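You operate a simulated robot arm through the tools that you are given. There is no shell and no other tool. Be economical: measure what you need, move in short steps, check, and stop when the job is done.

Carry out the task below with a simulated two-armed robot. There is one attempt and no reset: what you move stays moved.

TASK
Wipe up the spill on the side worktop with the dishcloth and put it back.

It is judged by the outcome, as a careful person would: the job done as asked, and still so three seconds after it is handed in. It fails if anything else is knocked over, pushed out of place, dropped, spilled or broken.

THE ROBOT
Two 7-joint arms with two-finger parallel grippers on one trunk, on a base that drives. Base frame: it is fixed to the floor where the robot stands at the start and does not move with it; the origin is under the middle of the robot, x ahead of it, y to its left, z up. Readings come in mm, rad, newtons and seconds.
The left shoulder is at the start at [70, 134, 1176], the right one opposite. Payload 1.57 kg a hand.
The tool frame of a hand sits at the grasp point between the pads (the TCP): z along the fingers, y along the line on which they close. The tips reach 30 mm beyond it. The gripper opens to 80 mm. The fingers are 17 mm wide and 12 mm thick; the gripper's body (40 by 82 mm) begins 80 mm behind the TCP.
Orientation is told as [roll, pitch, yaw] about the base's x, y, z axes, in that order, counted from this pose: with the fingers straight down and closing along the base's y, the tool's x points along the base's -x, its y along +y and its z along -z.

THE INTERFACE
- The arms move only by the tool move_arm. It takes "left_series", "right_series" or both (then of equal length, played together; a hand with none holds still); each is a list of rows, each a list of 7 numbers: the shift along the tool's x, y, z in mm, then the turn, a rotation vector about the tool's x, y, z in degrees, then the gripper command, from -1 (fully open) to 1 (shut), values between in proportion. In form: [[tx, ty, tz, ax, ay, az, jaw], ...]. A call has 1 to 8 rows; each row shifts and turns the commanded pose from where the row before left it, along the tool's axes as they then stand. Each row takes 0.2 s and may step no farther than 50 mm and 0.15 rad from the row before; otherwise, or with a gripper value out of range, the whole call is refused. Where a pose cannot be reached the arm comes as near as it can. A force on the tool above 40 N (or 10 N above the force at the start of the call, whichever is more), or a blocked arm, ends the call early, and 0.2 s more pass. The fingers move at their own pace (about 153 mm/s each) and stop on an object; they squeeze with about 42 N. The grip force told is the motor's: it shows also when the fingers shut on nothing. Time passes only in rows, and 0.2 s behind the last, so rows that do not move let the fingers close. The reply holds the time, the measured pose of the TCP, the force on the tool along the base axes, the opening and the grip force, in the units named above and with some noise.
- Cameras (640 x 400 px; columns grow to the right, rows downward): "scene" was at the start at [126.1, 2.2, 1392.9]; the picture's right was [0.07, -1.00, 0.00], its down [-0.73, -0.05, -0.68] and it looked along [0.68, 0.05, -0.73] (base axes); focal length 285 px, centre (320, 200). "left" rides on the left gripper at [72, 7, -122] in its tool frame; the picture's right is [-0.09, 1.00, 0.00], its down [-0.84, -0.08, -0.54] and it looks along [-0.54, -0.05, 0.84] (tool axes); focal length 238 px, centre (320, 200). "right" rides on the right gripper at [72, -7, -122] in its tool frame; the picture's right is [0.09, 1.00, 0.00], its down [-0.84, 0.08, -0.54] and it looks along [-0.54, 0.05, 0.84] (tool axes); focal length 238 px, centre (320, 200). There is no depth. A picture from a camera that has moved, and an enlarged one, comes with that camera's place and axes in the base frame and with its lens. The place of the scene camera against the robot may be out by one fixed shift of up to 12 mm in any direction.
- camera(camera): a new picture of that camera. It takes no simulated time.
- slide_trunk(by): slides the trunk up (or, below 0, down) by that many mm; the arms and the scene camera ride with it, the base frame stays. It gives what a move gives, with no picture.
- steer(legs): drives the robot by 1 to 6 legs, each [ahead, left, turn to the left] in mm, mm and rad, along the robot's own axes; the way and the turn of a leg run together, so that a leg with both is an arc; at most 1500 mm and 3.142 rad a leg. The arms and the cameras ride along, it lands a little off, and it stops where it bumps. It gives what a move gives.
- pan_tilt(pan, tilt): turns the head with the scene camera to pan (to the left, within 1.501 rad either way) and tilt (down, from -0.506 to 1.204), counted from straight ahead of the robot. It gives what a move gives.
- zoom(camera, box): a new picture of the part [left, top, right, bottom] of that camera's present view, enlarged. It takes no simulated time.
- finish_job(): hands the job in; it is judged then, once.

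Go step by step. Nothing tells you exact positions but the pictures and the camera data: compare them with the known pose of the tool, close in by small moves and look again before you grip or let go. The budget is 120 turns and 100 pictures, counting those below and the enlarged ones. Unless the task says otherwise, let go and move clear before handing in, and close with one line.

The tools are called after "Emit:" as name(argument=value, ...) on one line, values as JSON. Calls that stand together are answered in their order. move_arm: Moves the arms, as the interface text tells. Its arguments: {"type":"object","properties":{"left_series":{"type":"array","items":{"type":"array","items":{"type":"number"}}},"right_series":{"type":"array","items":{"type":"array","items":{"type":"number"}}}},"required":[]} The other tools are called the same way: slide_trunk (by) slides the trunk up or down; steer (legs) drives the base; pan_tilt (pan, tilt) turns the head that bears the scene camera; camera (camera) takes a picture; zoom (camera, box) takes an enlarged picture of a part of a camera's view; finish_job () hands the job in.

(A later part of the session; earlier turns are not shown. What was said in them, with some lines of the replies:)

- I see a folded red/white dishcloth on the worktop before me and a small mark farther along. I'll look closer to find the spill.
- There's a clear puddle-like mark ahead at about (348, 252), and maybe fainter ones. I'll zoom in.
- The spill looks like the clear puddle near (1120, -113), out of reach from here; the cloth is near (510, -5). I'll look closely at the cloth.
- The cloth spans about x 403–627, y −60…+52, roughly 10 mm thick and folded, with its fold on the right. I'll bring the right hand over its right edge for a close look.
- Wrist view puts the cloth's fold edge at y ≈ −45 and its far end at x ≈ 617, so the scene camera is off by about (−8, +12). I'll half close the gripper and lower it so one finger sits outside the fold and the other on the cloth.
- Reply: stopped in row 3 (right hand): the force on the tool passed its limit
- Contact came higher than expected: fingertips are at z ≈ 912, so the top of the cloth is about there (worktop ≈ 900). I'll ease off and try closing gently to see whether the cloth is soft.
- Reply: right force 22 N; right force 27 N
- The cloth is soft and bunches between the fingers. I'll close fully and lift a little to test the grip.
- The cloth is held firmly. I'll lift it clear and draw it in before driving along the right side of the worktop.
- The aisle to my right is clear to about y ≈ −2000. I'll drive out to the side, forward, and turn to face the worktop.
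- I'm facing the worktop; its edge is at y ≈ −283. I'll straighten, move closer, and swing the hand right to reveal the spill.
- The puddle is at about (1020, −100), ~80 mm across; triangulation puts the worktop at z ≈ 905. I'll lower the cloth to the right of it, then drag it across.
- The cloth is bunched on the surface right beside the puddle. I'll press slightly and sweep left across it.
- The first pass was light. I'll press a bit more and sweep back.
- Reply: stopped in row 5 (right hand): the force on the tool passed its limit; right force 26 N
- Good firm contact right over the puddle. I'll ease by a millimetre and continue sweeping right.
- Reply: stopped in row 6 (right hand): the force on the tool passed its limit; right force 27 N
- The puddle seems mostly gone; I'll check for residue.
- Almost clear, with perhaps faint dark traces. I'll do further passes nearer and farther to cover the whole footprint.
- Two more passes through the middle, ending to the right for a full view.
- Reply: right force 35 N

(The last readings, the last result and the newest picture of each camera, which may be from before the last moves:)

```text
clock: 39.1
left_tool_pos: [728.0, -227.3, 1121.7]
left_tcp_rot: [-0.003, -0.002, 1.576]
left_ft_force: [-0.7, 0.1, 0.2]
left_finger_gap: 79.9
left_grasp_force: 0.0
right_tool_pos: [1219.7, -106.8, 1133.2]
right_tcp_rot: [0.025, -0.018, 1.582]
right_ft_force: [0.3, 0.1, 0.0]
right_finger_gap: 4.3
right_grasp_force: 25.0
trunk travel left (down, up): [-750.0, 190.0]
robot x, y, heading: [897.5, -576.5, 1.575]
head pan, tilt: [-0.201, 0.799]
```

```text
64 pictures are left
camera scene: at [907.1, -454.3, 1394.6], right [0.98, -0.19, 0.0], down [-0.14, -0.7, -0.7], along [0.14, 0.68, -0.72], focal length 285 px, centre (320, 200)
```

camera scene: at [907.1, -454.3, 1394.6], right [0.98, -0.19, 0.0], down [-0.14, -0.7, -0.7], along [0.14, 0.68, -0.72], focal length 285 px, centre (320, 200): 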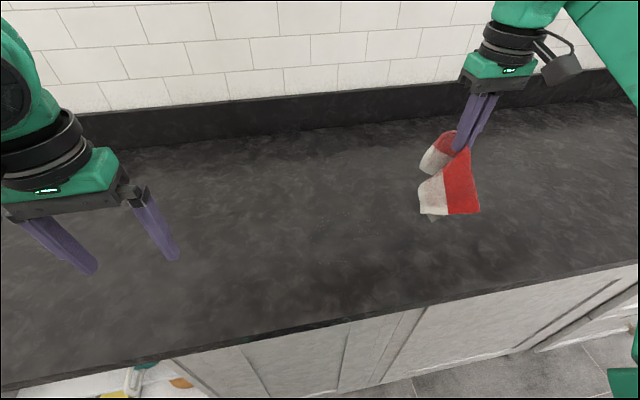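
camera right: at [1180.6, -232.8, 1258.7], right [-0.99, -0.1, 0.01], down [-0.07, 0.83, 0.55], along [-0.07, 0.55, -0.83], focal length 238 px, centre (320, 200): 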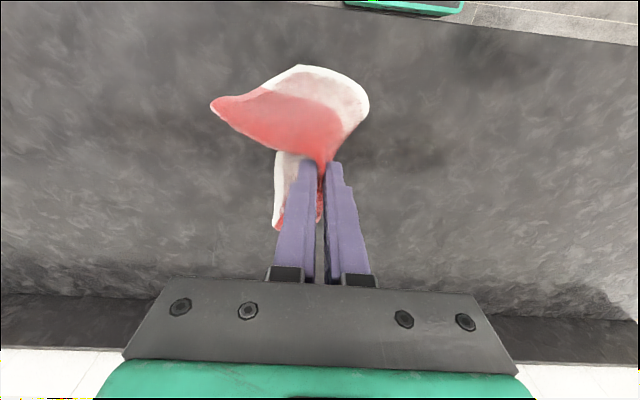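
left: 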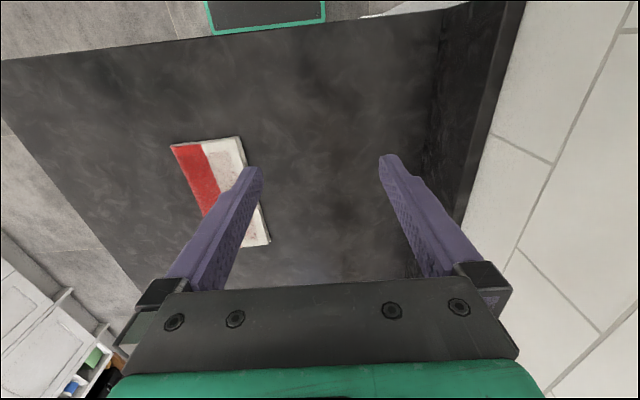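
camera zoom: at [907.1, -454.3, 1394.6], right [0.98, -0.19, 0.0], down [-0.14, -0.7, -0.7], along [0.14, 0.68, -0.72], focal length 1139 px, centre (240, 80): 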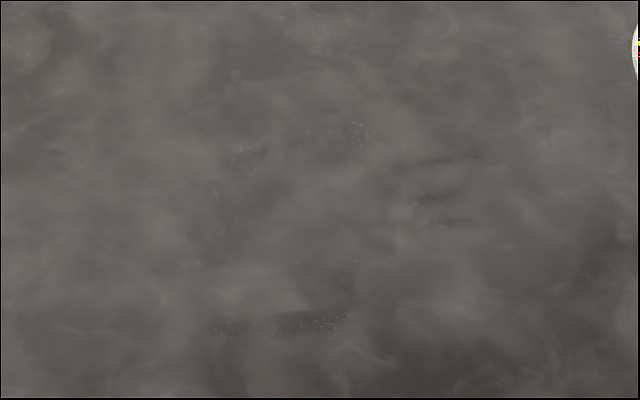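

The pool is gone, but thin streaks and droplets remain around x 940–1090, y −60…−170. I'll do more passes, beginning with the near line.

Emit:
move_arm(right_series=[[15, 15, 40, 0, 0, 0, 1], [15, 15, 40, 0, 0, 0, 1], [15, 15, 40, 0, 0, 0, 1], [15, 5, 35, 0, 0, 0, 1], [0, 0, 20, 0, 0, 0, 1], [0, 0, 6, 0, 0, 0, 1], [0, 0, 4, 0, 0, 0, 1]])

Emit:
move_arm(right_series=[[0, 30, 0, 0, 0, 0, 1], [0, 30, 0, 0, 0, 0, 1], [0, 30, 0, 0, 0, 0, 1], [0, 30, 0, 0, 0, 0, 1], [0, 30, 0, 0, 0, 0, 1], [0, 30, 0, 0, 0, 0, 1], [0, 30, 0, 0, 0, 0, 1], [0, 30, 0, 0, 0, 0, 1]])

Emit:
camera(camera="scene")

Emit:
zoom(camera="scene", box=[260, 180, 420, 280])

```text
clock: 40.9
left_tool_pos: [730.9, -229.5, 1123.8]
left_tcp_rot: [-0.001, -0.003, 1.576]
left_ft_force: [-0.6, -0.2, 0.4]
left_finger_gap: 80.0
left_grasp_force: 0.1
right_tool_pos: [1167.5, -162.6, 955.6]
right_tcp_rot: [0.027, -0.034, 1.575]
right_ft_force: [3.4, -5.5, 25.0]
right_finger_gap: 4.1
right_grasp_force: 24.6
trunk travel left (down, up): [-750.0, 190.0]
robot x, y, heading: [895.9, -581.1, 1.573]
head pan, tilt: [-0.201, 0.799]
stopped in row 7 (right hand): the force on the tool passed its limit (the readings are from after the stop); the commanded pose is now the measured one
```

```text
clock: 42.7
left_tool_pos: [729.3, -227.1, 1123.4]
left_tcp_rot: [-0.003, -0.001, 1.576]
left_ft_force: [-0.5, 0.3, -0.4]
left_finger_gap: 80.1
left_grasp_force: 0.1
right_tool_pos: [926.5, -164.1, 957.7]
right_tcp_rot: [0.025, -0.025, 1.576]
right_ft_force: [2.4, -1.0, 9.8]
right_finger_gap: 4.5
right_grasp_force: 24.7
trunk travel left (down, up): [-750.0, 190.0]
robot x, y, heading: [896.8, -582.2, 1.572]
head pan, tilt: [-0.201, 0.799]
```

```text
63 pictures are left
camera scene: at [908.0, -454.1, 1394.6], right [0.98, -0.19, 0.0], down [-0.14, -0.7, -0.7], along [0.14, 0.68, -0.72], focal length 285 px, centre (320, 200)
```

scene: 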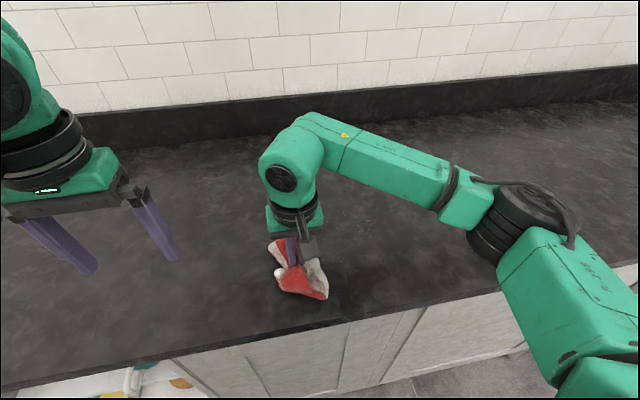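

```text
4.00 times, centred on (340, 230) of scene
camera zoom: at [908.0, -454.1, 1394.6], right [0.98, -0.19, 0.0], down [-0.14, -0.7, -0.7], along [0.14, 0.68, -0.72], focal length 1139 px, centre (240, 80)
```

zoom: 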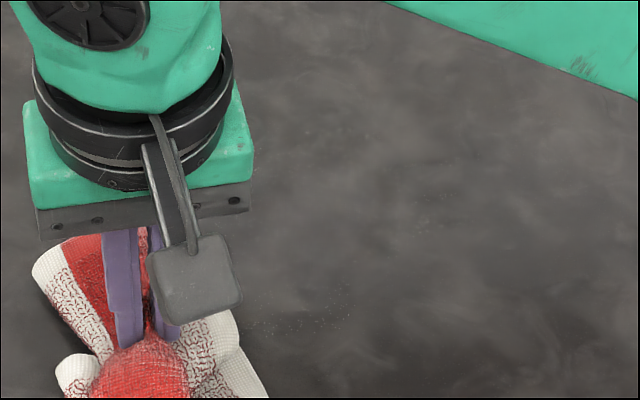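

Streaks are fading. I'll press slightly more and sweep back right, then repeat farther in.

Emit:
move_arm(right_series=[[0, 0, 2, 0, 0, 0, 1], [0, -30, 0, 0, 0, 0, 1], [0, -30, 0, 0, 0, 0, 1], [0, -30, 0, 0, 0, 0, 1], [0, -30, 0, 0, 0, 0, 1], [0, -30, 0, 0, 0, 0, 1], [0, -30, 0, 0, 0, 0, 1], [0, -30, 0, 0, 0, 0, 1]])

Emit:
move_arm(right_series=[[-25, 0, 0, 0, 0, 0, 1], [-25, 0, 0, 0, 0, 0, 1], [0, 30, 0, 0, 0, 0, 1], [0, 30, 0, 0, 0, 0, 1], [0, 30, 0, 0, 0, 0, 1], [0, 30, 0, 0, 0, 0, 1], [0, 30, 0, 0, 0, 0, 1], [0, 30, 0, 0, 0, 0, 1]])

Emit:
move_arm(right_series=[[-25, 0, 0, 0, 0, 0, 1], [-25, 0, 0, 0, 0, 0, 1], [0, -30, 0, 0, 0, 0, 1], [0, -30, 0, 0, 0, 0, 1], [0, -30, 0, 0, 0, 0, 1], [0, -30, 0, 0, 0, 0, 1], [0, -30, 0, 0, 0, 0, 1], [0, -30, 0, 0, 0, 0, 1]])

Emit:
camera(camera="scene")

Emit:
zoom(camera="scene", box=[260, 180, 420, 280])

```text
clock: 44.5
left_tool_pos: [726.6, -230.3, 1124.0]
left_tcp_rot: [-0.002, -0.004, 1.579]
left_ft_force: [0.6, 0.1, -0.9]
left_finger_gap: 79.9
left_grasp_force: 0.0
right_tool_pos: [1133.7, -163.1, 953.8]
right_tcp_rot: [0.026, -0.032, 1.577]
right_ft_force: [-9.2, -0.8, 31.3]
right_finger_gap: 4.3
right_grasp_force: 24.9
trunk travel left (down, up): [-750.0, 190.0]
robot x, y, heading: [898.9, -579.9, 1.582]
head pan, tilt: [-0.201, 0.799]
```

```text
clock: 46.3
left_tool_pos: [730.0, -227.1, 1122.5]
left_tcp_rot: [-0.001, -0.004, 1.578]
left_ft_force: [-0.5, 0.3, -0.9]
left_finger_gap: 79.9
left_grasp_force: 0.0
right_tool_pos: [955.8, -115.5, 955.9]
right_tcp_rot: [0.028, -0.028, 1.577]
right_ft_force: [4.2, 0.3, 13.1]
right_finger_gap: 4.3
right_grasp_force: 25.0
trunk travel left (down, up): [-750.0, 190.0]
robot x, y, heading: [899.9, -577.1, 1.578]
head pan, tilt: [-0.201, 0.799]
```

```text
clock: 48.1
left_tool_pos: [727.9, -230.1, 1122.7]
left_tcp_rot: [-0.003, -0.004, 1.577]
left_ft_force: [-0.5, -0.9, -0.5]
left_finger_gap: 79.9
left_grasp_force: 0.0
right_tool_pos: [1135.1, -62.2, 956.8]
right_tcp_rot: [0.026, -0.031, 1.576]
right_ft_force: [-4.9, 1.6, 17.1]
right_finger_gap: 4.6
right_grasp_force: 24.6
trunk travel left (down, up): [-750.0, 190.0]
robot x, y, heading: [893.3, -580.5, 1.576]
head pan, tilt: [-0.201, 0.799]
```

```text
61 pictures are left
camera scene: at [906.4, -456.3, 1395.1], right [0.98, -0.19, 0.0], down [-0.14, -0.7, -0.7], along [0.14, 0.69, -0.71], focal length 285 px, centre (320, 200)
```

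scene: 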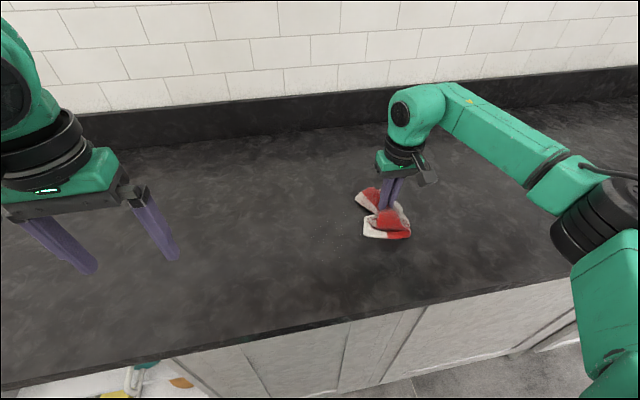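

```text
4.00 times, centred on (340, 230) of scene
camera zoom: at [906.4, -456.3, 1395.1], right [0.98, -0.19, 0.0], down [-0.14, -0.7, -0.7], along [0.14, 0.69, -0.71], focal length 1139 px, centre (240, 80)
```

zoom: 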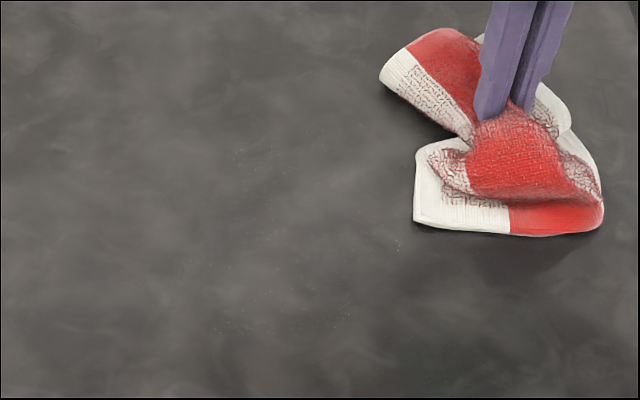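

Only tiny specks remain. One more set of overlapping passes.

Emit:
move_arm(right_series=[[20, 10, 2, 0, 0, 0, 1], [10, 30, 0, 0, 0, 0, 1], [0, 35, 0, 0, 0, 0, 1], [0, 35, 0, 0, 0, 0, 1], [0, 35, 0, 0, 0, 0, 1], [0, 35, 0, 0, 0, 0, 1], [0, 35, 0, 0, 0, 0, 1], [20, 0, 0, 0, 0, 0, 1]])

Emit:
move_arm(right_series=[[20, 0, 0, 0, 0, 0, 1], [10, -30, 0, 0, 0, 0, 1], [0, -35, 0, 0, 0, 0, 1], [0, -35, 0, 0, 0, 0, 1], [0, -35, 0, 0, 0, 0, 1], [0, -35, 0, 0, 0, 0, 1], [0, -35, 0, 0, 0, 0, 1], [25, 0, 0, 0, 0, 0, 1]])

Emit:
move_arm(right_series=[[0, 30, 0, 0, 0, 0, 1], [0, 35, 0, 0, 0, 0, 1], [0, 35, 0, 0, 0, 0, 1], [0, 35, 0, 0, 0, 0, 1], [0, 35, 0, 0, 0, 0, 1], [0, 35, 0, 0, 0, 0, 1], [0, 35, 0, 0, 0, 0, 1]])

Emit:
zoom(camera="scene", box=[260, 180, 420, 280])

Emit:
camera(camera="scene")

```text
clock: 49.9
left_tool_pos: [729.6, -228.6, 1123.4]
left_tcp_rot: [-0.001, -0.002, 1.578]
left_ft_force: [0.2, -0.6, 0.0]
left_finger_gap: 79.9
left_grasp_force: 0.0
right_tool_pos: [920.3, -115.3, 955.9]
right_tcp_rot: [0.028, -0.03, 1.578]
right_ft_force: [-1.9, 3.2, 14.8]
right_finger_gap: 4.6
right_grasp_force: 25.0
trunk travel left (down, up): [-750.0, 190.0]
robot x, y, heading: [893.9, -577.6, 1.579]
head pan, tilt: [-0.201, 0.799]
```

```text
clock: 51.6
left_tool_pos: [729.2, -229.4, 1123.4]
left_tcp_rot: [-0.003, -0.004, 1.578]
left_ft_force: [0.0, 0.7, 0.7]
left_finger_gap: 79.9
left_grasp_force: 0.2
right_tool_pos: [1128.3, -156.1, 955.8]
right_tcp_rot: [0.031, -0.047, 1.578]
right_ft_force: [-5.9, -0.2, 22.2]
right_finger_gap: 4.4
right_grasp_force: 24.7
trunk travel left (down, up): [-750.0, 190.0]
robot x, y, heading: [892.5, -576.1, 1.574]
head pan, tilt: [-0.201, 0.799]
stopped in row 8 (right hand): the force on the tool passed its limit (the readings are from after the stop); the commanded pose is now the measured one
```

```text
clock: 53.2
left_tool_pos: [729.1, -227.0, 1122.5]
left_tcp_rot: [-0.002, 0.002, 1.579]
left_ft_force: [-0.6, 0.5, 0.5]
left_finger_gap: 80.3
left_grasp_force: 0.1
right_tool_pos: [888.8, -157.9, 960.8]
right_tcp_rot: [0.025, -0.037, 1.575]
right_ft_force: [0.7, 0.0, 3.6]
right_finger_gap: 4.6
right_grasp_force: 24.6
trunk travel left (down, up): [-750.0, 190.0]
robot x, y, heading: [897.6, -579.0, 1.578]
head pan, tilt: [-0.201, 0.799]
```

```text
4.00 times, centred on (340, 230) of scene
camera zoom: at [907.2, -453.0, 1394.4], right [0.98, -0.19, 0.0], down [-0.14, -0.7, -0.7], along [0.14, 0.68, -0.72], focal length 1139 px, centre (240, 80)
```

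zoom: 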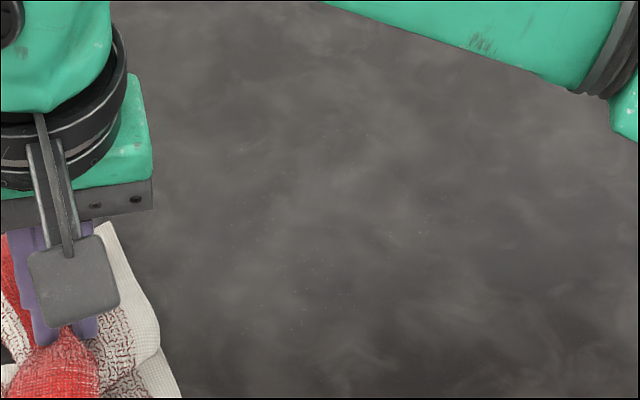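

```text
58 pictures are left
camera scene: at [907.2, -453.0, 1394.4], right [0.98, -0.19, 0.0], down [-0.14, -0.7, -0.7], along [0.14, 0.68, -0.72], focal length 285 px, centre (320, 200)
```

scene: 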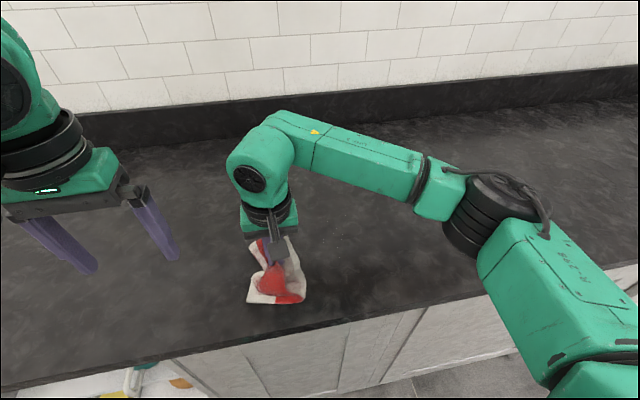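

A few faint specks are left; one final round with slightly more pressure.

Emit:
move_arm(right_series=[[-25, 0, 2, 0, 0, 0, 1], [-25, 0, 2, 0, 0, 0, 1], [0, -35, 1, 0, 0, 0, 1], [0, -35, 0, 0, 0, 0, 1], [0, -35, 0, 0, 0, 0, 1], [0, -35, 0, 0, 0, 0, 1], [0, -35, 0, 0, 0, 0, 1], [0, -35, 0, 0, 0, 0, 1]])

Emit:
move_arm(right_series=[[-20, -20, 0, 0, 0, 0, 1], [-15, 0, 0, 0, 0, 0, 1], [0, 35, 0, 0, 0, 0, 1], [0, 35, 0, 0, 0, 0, 1], [0, 35, 0, 0, 0, 0, 1], [0, 35, 0, 0, 0, 0, 1], [0, 35, 0, 0, 0, 0, 1], [0, 35, 0, 0, 0, 0, 1]])

Emit:
move_arm(right_series=[[25, 0, 0, 0, 0, 0, 1], [25, 0, 0, 0, 0, 0, 1], [10, -30, 0, 0, 0, 0, 1], [0, -35, 0, 0, 0, 0, 1], [0, -35, 0, 0, 0, 0, 1], [0, -35, 0, 0, 0, 0, 1], [0, -35, 0, 0, 0, 0, 1], [0, -35, 0, 0, 0, 0, 1]])

Emit:
zoom(camera="scene", box=[260, 180, 420, 280])

Emit:
camera(camera="scene")

```text
clock: 55.0
left_tool_pos: [726.7, -231.6, 1125.2]
left_tcp_rot: [-0.002, -0.006, 1.578]
left_ft_force: [0.7, 0.2, -0.2]
left_finger_gap: 80.1
left_grasp_force: 0.0
right_tool_pos: [1097.7, -108.2, 952.6]
right_tcp_rot: [0.027, -0.049, 1.577]
right_ft_force: [-10.8, -0.1, 36.9]
right_finger_gap: 4.6
right_grasp_force: 25.1
trunk travel left (down, up): [-750.0, 190.0]
robot x, y, heading: [899.7, -581.8, 1.581]
head pan, tilt: [-0.201, 0.799]
```

```text
clock: 56.8
left_tool_pos: [731.3, -230.1, 1123.6]
left_tcp_rot: [0.0, -0.004, 1.578]
left_ft_force: [-0.4, -0.1, -0.1]
left_finger_gap: 80.0
left_grasp_force: 0.0
right_tool_pos: [910.7, -70.9, 954.5]
right_tcp_rot: [0.027, -0.042, 1.574]
right_ft_force: [7.3, -1.3, 28.3]
right_finger_gap: 4.4
right_grasp_force: 24.9
trunk travel left (down, up): [-750.0, 190.0]
robot x, y, heading: [900.3, -579.9, 1.582]
head pan, tilt: [-0.201, 0.799]
```

```text
clock: 58.6
left_tool_pos: [727.3, -232.2, 1123.1]
left_tcp_rot: [-0.003, -0.007, 1.578]
left_ft_force: [-1.0, -0.1, -0.9]
left_finger_gap: 79.7
left_grasp_force: 0.0
right_tool_pos: [1111.9, -132.3, 953.4]
right_tcp_rot: [0.026, -0.049, 1.579]
right_ft_force: [-10.5, 1.2, 37.5]
right_finger_gap: 4.7
right_grasp_force: 25.0
trunk travel left (down, up): [-750.0, 190.0]
robot x, y, heading: [897.6, -580.5, 1.577]
head pan, tilt: [-0.201, 0.799]
```

```text
4.00 times, centred on (340, 230) of scene
camera zoom: at [903.6, -459.5, 1395.4], right [0.98, -0.19, 0.0], down [-0.14, -0.7, -0.7], along [0.14, 0.69, -0.71], focal length 1139 px, centre (240, 80)
```

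zoom: 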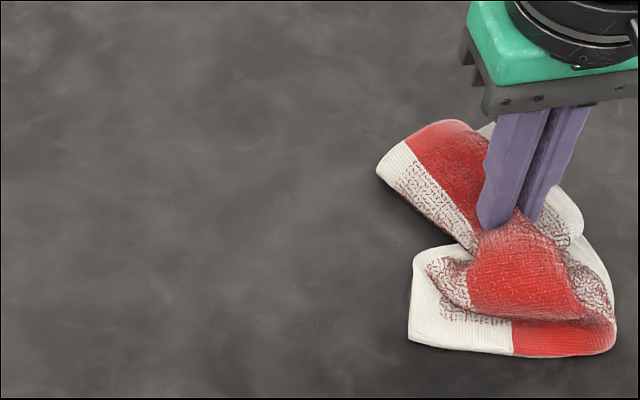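

```text
56 pictures are left
camera scene: at [903.6, -459.5, 1395.4], right [0.98, -0.19, 0.0], down [-0.14, -0.7, -0.7], along [0.14, 0.69, -0.71], focal length 285 px, centre (320, 200)
```

scene: 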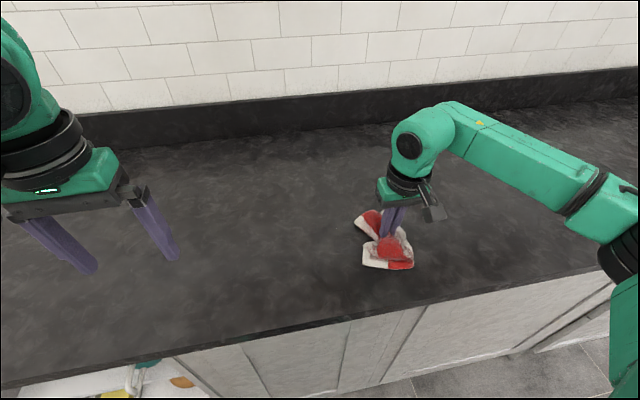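

It looks clean where visible. A last sweep left clears the right part, then lift and inspect.

Emit:
move_arm(right_series=[[0, 35, 0, 0, 0, 0, 1], [0, 35, 0, 0, 0, 0, 1], [0, 35, 0, 0, 0, 0, 1], [0, 35, 0, 0, 0, 0, 1], [0, 35, 0, 0, 0, 0, 1], [0, 35, 0, 0, 0, 0, 1], [0, 0, -30, 0, 0, 0, 1], [0, 0, -40, 0, 0, 0, 1]])

Emit:
move_arm(right_series=[[20, 0, -40, 0, 0, 0, 1], [25, 0, -40, 0, 0, 0, 1], [25, 0, -40, 0, 0, 0, 1], [25, 0, 0, 0, 0, 0, 1]])

Emit:
zoom(camera="scene", box=[260, 160, 460, 285])

Emit:
camera(camera="scene")

```text
clock: 60.4
left_tool_pos: [729.3, -227.4, 1121.5]
left_tcp_rot: [-0.003, -0.001, 1.578]
left_ft_force: [-0.3, -0.1, 0.5]
left_finger_gap: 80.2
left_grasp_force: 0.1
right_tool_pos: [907.5, -134.0, 1023.7]
right_tcp_rot: [0.026, -0.039, 1.576]
right_ft_force: [-0.7, 0.0, 0.3]
right_finger_gap: 4.2
right_grasp_force: 25.3
trunk travel left (down, up): [-750.0, 190.0]
robot x, y, heading: [897.0, -577.5, 1.581]
head pan, tilt: [-0.201, 0.799]
```

```text
clock: 61.4
left_tool_pos: [731.5, -226.9, 1122.7]
left_tcp_rot: [0.0, 0.002, 1.577]
left_ft_force: [0.5, 0.3, -0.4]
left_finger_gap: 80.0
left_grasp_force: 0.0
right_tool_pos: [913.7, -232.1, 1138.1]
right_tcp_rot: [0.026, -0.04, 1.576]
right_ft_force: [-0.3, -0.2, -0.2]
right_finger_gap: 4.4
right_grasp_force: 24.9
trunk travel left (down, up): [-750.0, 190.0]
robot x, y, heading: [896.4, -579.2, 1.578]
head pan, tilt: [-0.201, 0.799]
```

```text
3.20 times, centred on (360, 222) of scene
camera zoom: at [909.2, -453.2, 1394.6], right [0.98, -0.19, 0.0], down [-0.14, -0.7, -0.7], along [0.13, 0.68, -0.72], focal length 912 px, centre (192, 128)
```

zoom: 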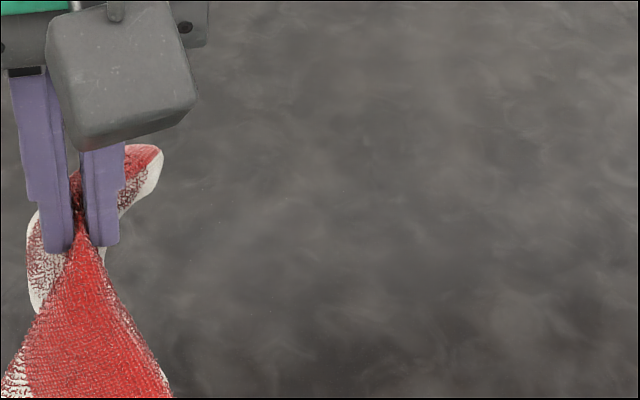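

```text
54 pictures are left
camera scene: at [909.2, -453.2, 1394.6], right [0.98, -0.19, 0.0], down [-0.14, -0.7, -0.7], along [0.13, 0.68, -0.72], focal length 285 px, centre (320, 200)
```

scene: 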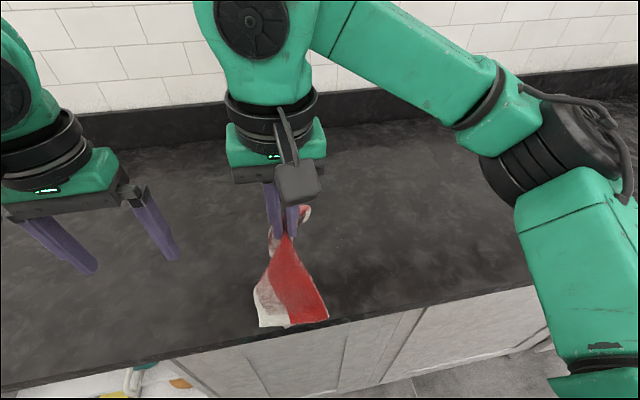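

The worktop is clean where the spill was. Now I'll drive back the way I came to return the cloth.

Emit:
steer(legs=[[-140, 0, 0], [0, 0, -1.577], [-905, 0, 0]])

```text
clock: 71.0
left_tool_pos: [335.0, -562.3, 1123.0]
left_tcp_rot: [-0.001, -0.001, 0.007]
left_ft_force: [0.5, -0.6, -0.4]
left_finger_gap: 80.0
left_grasp_force: 0.0
right_tool_pos: [329.6, -744.4, 1138.0]
right_tcp_rot: [0.029, -0.039, 0.006]
right_ft_force: [0.0, 0.2, 0.3]
right_finger_gap: 4.1
right_grasp_force: 24.9
trunk travel left (down, up): [-750.0, 190.0]
robot x, y, heading: [-18.9, -730.7, 0.013]
head pan, tilt: [-0.201, 0.799]
```

Emit:
steer(legs=[[0, 0, -0.01], [15, 728, 0]])

Emit:
pan_tilt(pan=0.0, tilt=0.65)

Emit:
camera(camera="scene")

Emit:
camera(camera="right")

Emit:
zoom(camera="scene", box=[290, 100, 450, 200])

```text
clock: 75.2
left_tool_pos: [354.4, 153.2, 1121.8]
left_tcp_rot: [0.0, 0.0, -0.004]
left_ft_force: [0.3, 0.4, -0.2]
left_finger_gap: 80.1
left_grasp_force: 0.1
right_tool_pos: [346.3, -29.9, 1136.7]
right_tcp_rot: [0.028, -0.038, -0.006]
right_ft_force: [-0.2, -0.5, -0.1]
right_finger_gap: 4.3
right_grasp_force: 25.0
trunk travel left (down, up): [-750.0, 190.0]
robot x, y, heading: [-0.5, -13.3, -0.006]
head pan, tilt: [-0.201, 0.799]
```

```text
clock: 76.0
left_tool_pos: [354.2, 153.1, 1121.6]
left_tcp_rot: [0.0, 0.0, -0.006]
left_ft_force: [-0.7, -0.5, -0.1]
left_finger_gap: 80.0
left_grasp_force: 0.1
right_tool_pos: [345.7, -29.6, 1137.3]
right_tcp_rot: [0.028, -0.038, -0.007]
right_ft_force: [0.4, -1.1, -0.2]
right_finger_gap: 4.4
right_grasp_force: 24.9
trunk travel left (down, up): [-750.0, 190.0]
robot x, y, heading: [1.7, -9.7, -0.006]
head pan, tilt: [0.0, 0.649]
```

```text
53 pictures are left
camera scene: at [133.0, -13.6, 1407.1], right [-0.01, -1.0, 0.0], down [-0.61, 0.0, -0.8], along [0.8, -0.01, -0.61], focal length 285 px, centre (320, 200)
```

scene: 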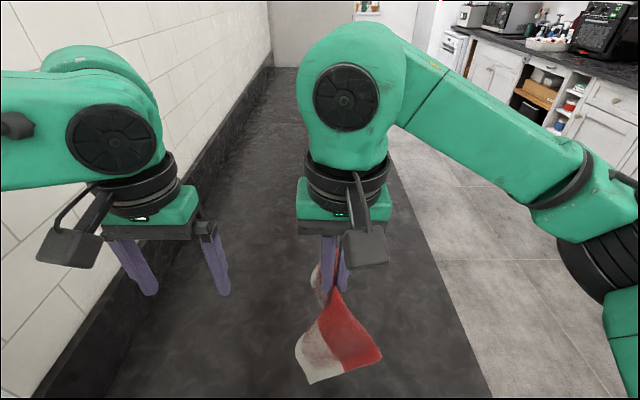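

```text
52 pictures are left
camera right: at [269.2, -38.0, 1256.9], right [-0.09, 1.0, 0.02], down [0.82, 0.06, 0.58], along [0.57, 0.07, -0.82], focal length 238 px, centre (320, 200)
```

right: 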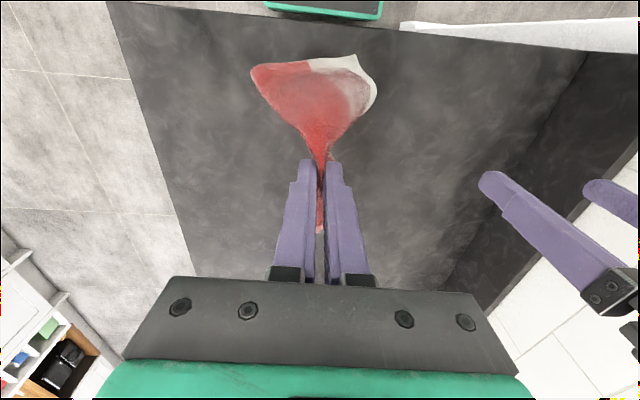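

```text
4.00 times, centred on (370, 150) of scene
camera zoom: at [133.0, -13.6, 1407.1], right [-0.01, -1.0, 0.0], down [-0.61, 0.0, -0.8], along [0.8, -0.01, -0.61], focal length 1139 px, centre (120, 400)
```

zoom: 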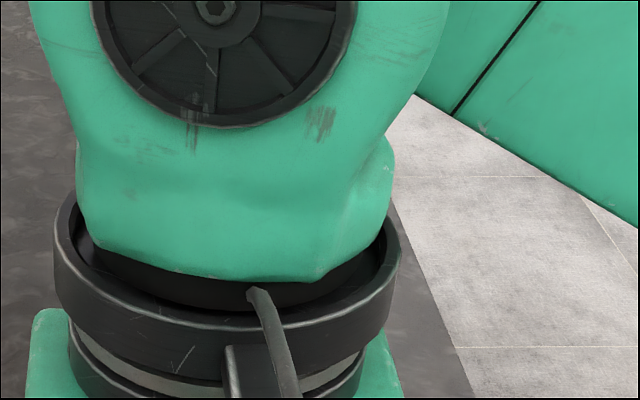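

I'm back at the start place. I'll lower the hanging cloth near x ≈ 375 and move forward as I lower, so its body lays out behind the hand, ending at the original grip spot (512, −35).

Emit:
move_arm(right_series=[[-10, -2, 25, 0, 0, 0, 1], [-5, -3, 25, 0, 0, 0, 1], [-5, 0, 15, 0, 0, 0, 1]])

Emit:
move_arm(right_series=[[-18, 0, 18, 0, 0, 0, 1], [-18, 0, 18, 0, 0, 0, 1], [-18, 0, 18, 0, 0, 0, 1], [-20, 0, 18, 0, 0, 0, 1], [-20, 0, 16, 0, 0, 0, 1], [-20, 0, 14, 0, 0, 0, 1]])

Emit:
camera(camera="scene")

Emit:
camera(camera="right")

```text
clock: 76.8
left_tool_pos: [354.5, 153.7, 1121.7]
left_tcp_rot: [0.001, 0.0, -0.005]
left_ft_force: [-0.3, 0.0, -0.2]
left_finger_gap: 79.9
left_grasp_force: 0.0
right_tool_pos: [368.0, -34.3, 1073.0]
right_tcp_rot: [0.027, -0.038, -0.008]
right_ft_force: [0.1, 1.2, -1.0]
right_finger_gap: 4.3
right_grasp_force: 25.0
trunk travel left (down, up): [-750.0, 190.0]
robot x, y, heading: [0.4, -10.4, -0.002]
head pan, tilt: [0.0, 0.649]
```

```text
clock: 78.2
left_tool_pos: [354.8, 153.6, 1121.3]
left_tcp_rot: [0.002, 0.001, -0.006]
left_ft_force: [-0.4, 0.0, -0.4]
left_finger_gap: 79.8
left_grasp_force: 0.0
right_tool_pos: [489.5, -32.5, 973.4]
right_tcp_rot: [0.026, -0.039, -0.009]
right_ft_force: [-0.2, -0.2, 0.6]
right_finger_gap: 4.0
right_grasp_force: 24.6
trunk travel left (down, up): [-750.0, 190.0]
robot x, y, heading: [-0.6, -9.4, -0.01]
head pan, tilt: [0.0, 0.649]
```

```text
50 pictures are left
camera scene: at [133.6, -13.5, 1407.1], right [-0.01, -1.0, 0.0], down [-0.61, 0.0, -0.8], along [0.8, 0.0, -0.61], focal length 285 px, centre (320, 200)
```

scene: 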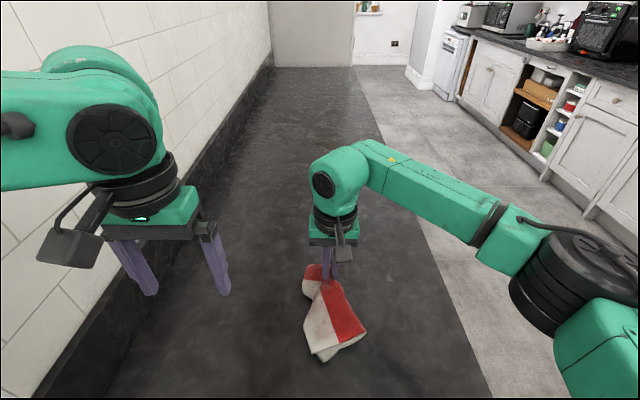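

```text
49 pictures are left
camera right: at [411.4, -40.8, 1093.4], right [-0.09, 1.0, 0.02], down [0.82, 0.06, 0.58], along [0.57, 0.07, -0.82], focal length 238 px, centre (320, 200)
```

right: 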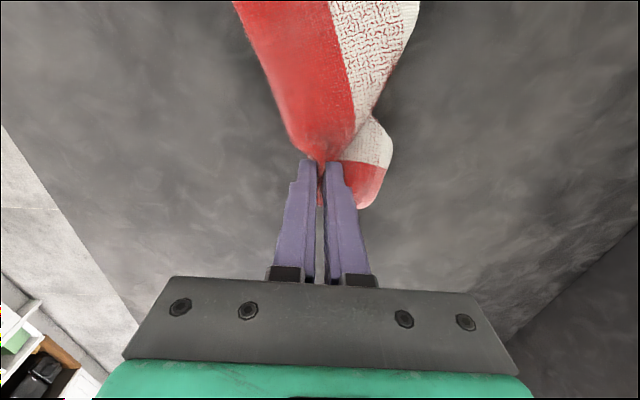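

It's laying out nicely in the original spot. I'll lower the rest while easing forward.

Emit:
move_arm(right_series=[[-10, 0, 10, 0, 0, 0, 1], [-10, 0, 8, 0, 0, 0, 1], [-8, -2, 5, 0, 0, 0, 1], [-8, 0, 2, 0, 0, 0, 1]])

Emit:
camera(camera="scene")

Emit:
camera(camera="right")

```text
clock: 79.2
left_tool_pos: [352.9, 153.8, 1121.7]
left_tcp_rot: [-0.001, 0.001, -0.005]
left_ft_force: [-0.3, 0.5, 0.2]
left_finger_gap: 79.7
left_grasp_force: 0.0
right_tool_pos: [522.1, -32.7, 951.9]
right_tcp_rot: [0.026, -0.039, -0.007]
right_ft_force: [-2.2, 0.3, 3.3]
right_finger_gap: 4.3
right_grasp_force: 25.0
trunk travel left (down, up): [-750.0, 190.0]
robot x, y, heading: [0.4, -12.9, -0.007]
head pan, tilt: [0.0, 0.649]
```

```text
48 pictures are left
camera scene: at [132.2, -13.7, 1407.2], right [-0.01, -1.0, 0.0], down [-0.6, 0.0, -0.8], along [0.8, 0.0, -0.6], focal length 285 px, centre (320, 200)
```

scene: 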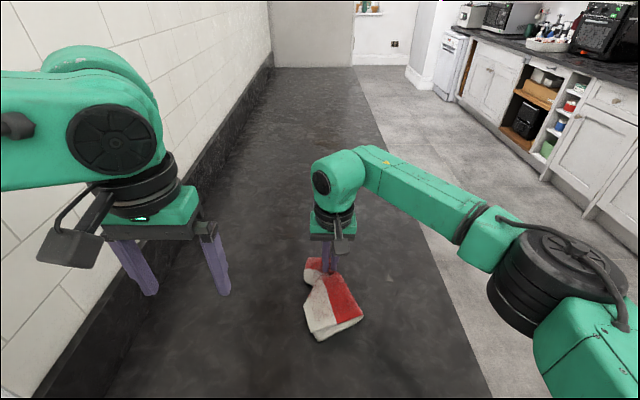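

```text
47 pictures are left
camera right: at [444.8, -41.8, 1071.8], right [-0.09, 1.0, 0.02], down [0.82, 0.06, 0.58], along [0.57, 0.07, -0.82], focal length 238 px, centre (320, 200)
```

right: 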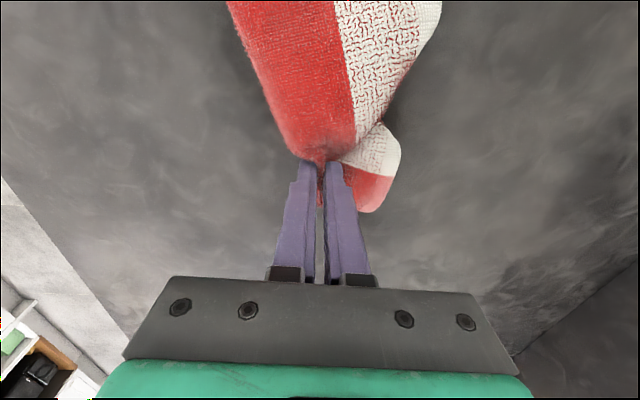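

It's about 25 mm right of the original place. I'll nudge it left, then release gently and lift.

Emit:
move_arm(right_series=[[0, 12, 0, 0, 0, 0, 1], [-3, 12, 0, 0, 0, 0, 1], [-3, 4, 0, 0, 0, 0, 1], [0, 0, 1, 0, 0, 0, 0.6], [0, 0, 0, 0, 0, 0, 0.4], [0, 0, 0, 0, 0, 0, 0.4]])

Emit:
move_arm(right_series=[[0, 0, -12, 0, 0, 0, 0.4], [0, 0, -20, 0, 0, 0, 0.4], [0, 0, -40, 0, 0, 0, 0], [0, 0, -40, 0, 0, 0, 0], [0, -45, 0, 0, 0, 0, 0], [0, -45, 0, 0, 0, 0, 0], [0, -45, 0, 0, 0, 0, 0]])

Emit:
camera(camera="scene")

Emit:
zoom(camera="scene", box=[260, 240, 388, 360])

Emit:
zoom(camera="scene", box=[290, 100, 450, 200])

```text
clock: 80.6
left_tool_pos: [353.6, 152.7, 1123.2]
left_tcp_rot: [0.001, 0.001, -0.005]
left_ft_force: [-0.5, -0.2, -0.3]
left_finger_gap: 80.3
left_grasp_force: 0.2
right_tool_pos: [529.4, -5.0, 952.0]
right_tcp_rot: [0.028, -0.039, -0.007]
right_ft_force: [0.5, -1.1, 2.5]
right_finger_gap: 22.7
right_grasp_force: 0.0
trunk travel left (down, up): [-750.0, 190.0]
robot x, y, heading: [1.2, -10.7, -0.004]
head pan, tilt: [0.0, 0.649]
```

```text
clock: 82.2
left_tool_pos: [353.7, 151.9, 1123.3]
left_tcp_rot: [-0.002, 0.001, -0.005]
left_ft_force: [0.1, 0.2, -0.2]
left_finger_gap: 79.9
left_grasp_force: 0.0
right_tool_pos: [527.1, -140.6, 1059.9]
right_tcp_rot: [0.028, -0.041, -0.009]
right_ft_force: [0.0, 0.4, -0.7]
right_finger_gap: 40.0
right_grasp_force: 0.1
trunk travel left (down, up): [-750.0, 190.0]
robot x, y, heading: [-5.6, -8.2, -0.001]
head pan, tilt: [0.0, 0.649]
```

```text
46 pictures are left
camera scene: at [132.5, -15.1, 1407.2], right [-0.01, -1.0, 0.0], down [-0.6, 0.0, -0.8], along [0.8, 0.0, -0.6], focal length 285 px, centre (320, 200)
```

scene: 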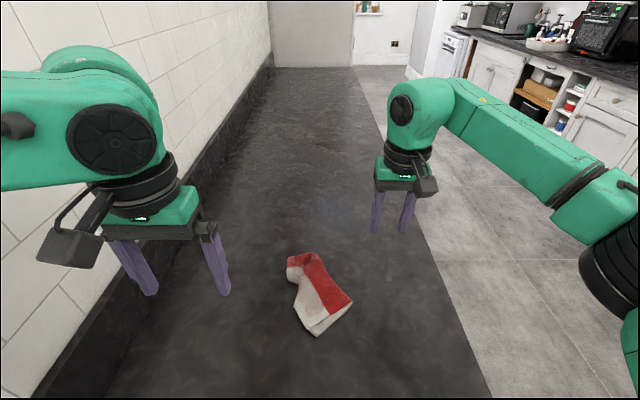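

```text
3.33 times, centred on (324, 300) of scene
camera zoom: at [132.5, -15.1, 1407.2], right [-0.01, -1.0, 0.0], down [-0.6, 0.0, -0.8], along [0.8, 0.0, -0.6], focal length 950 px, centre (307, -133)
```

zoom: 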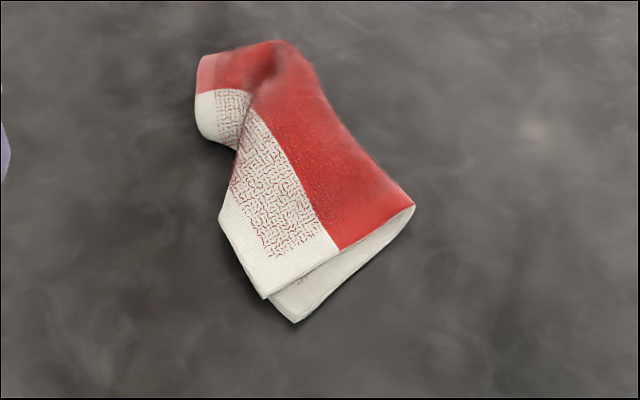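

```text
4.00 times, centred on (370, 150) of scene
camera zoom: at [132.5, -15.1, 1407.2], right [-0.01, -1.0, 0.0], down [-0.6, 0.0, -0.8], along [0.8, 0.0, -0.6], focal length 1139 px, centre (120, 400)
```

zoom: 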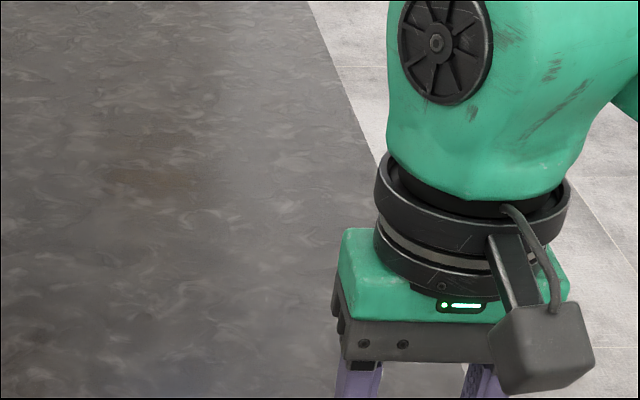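

The spill no longer shows and the cloth is lying within about 10 mm of its original place. It has been released and the hand is clear, so I'm handing the job in.

Emit:
finish_job()

```text
The job is handed in.
```

I wiped up the spill on the side worktop and put the dishcloth back in its original spot, though it now lies a little crumpled and turned instead of neatly folded.
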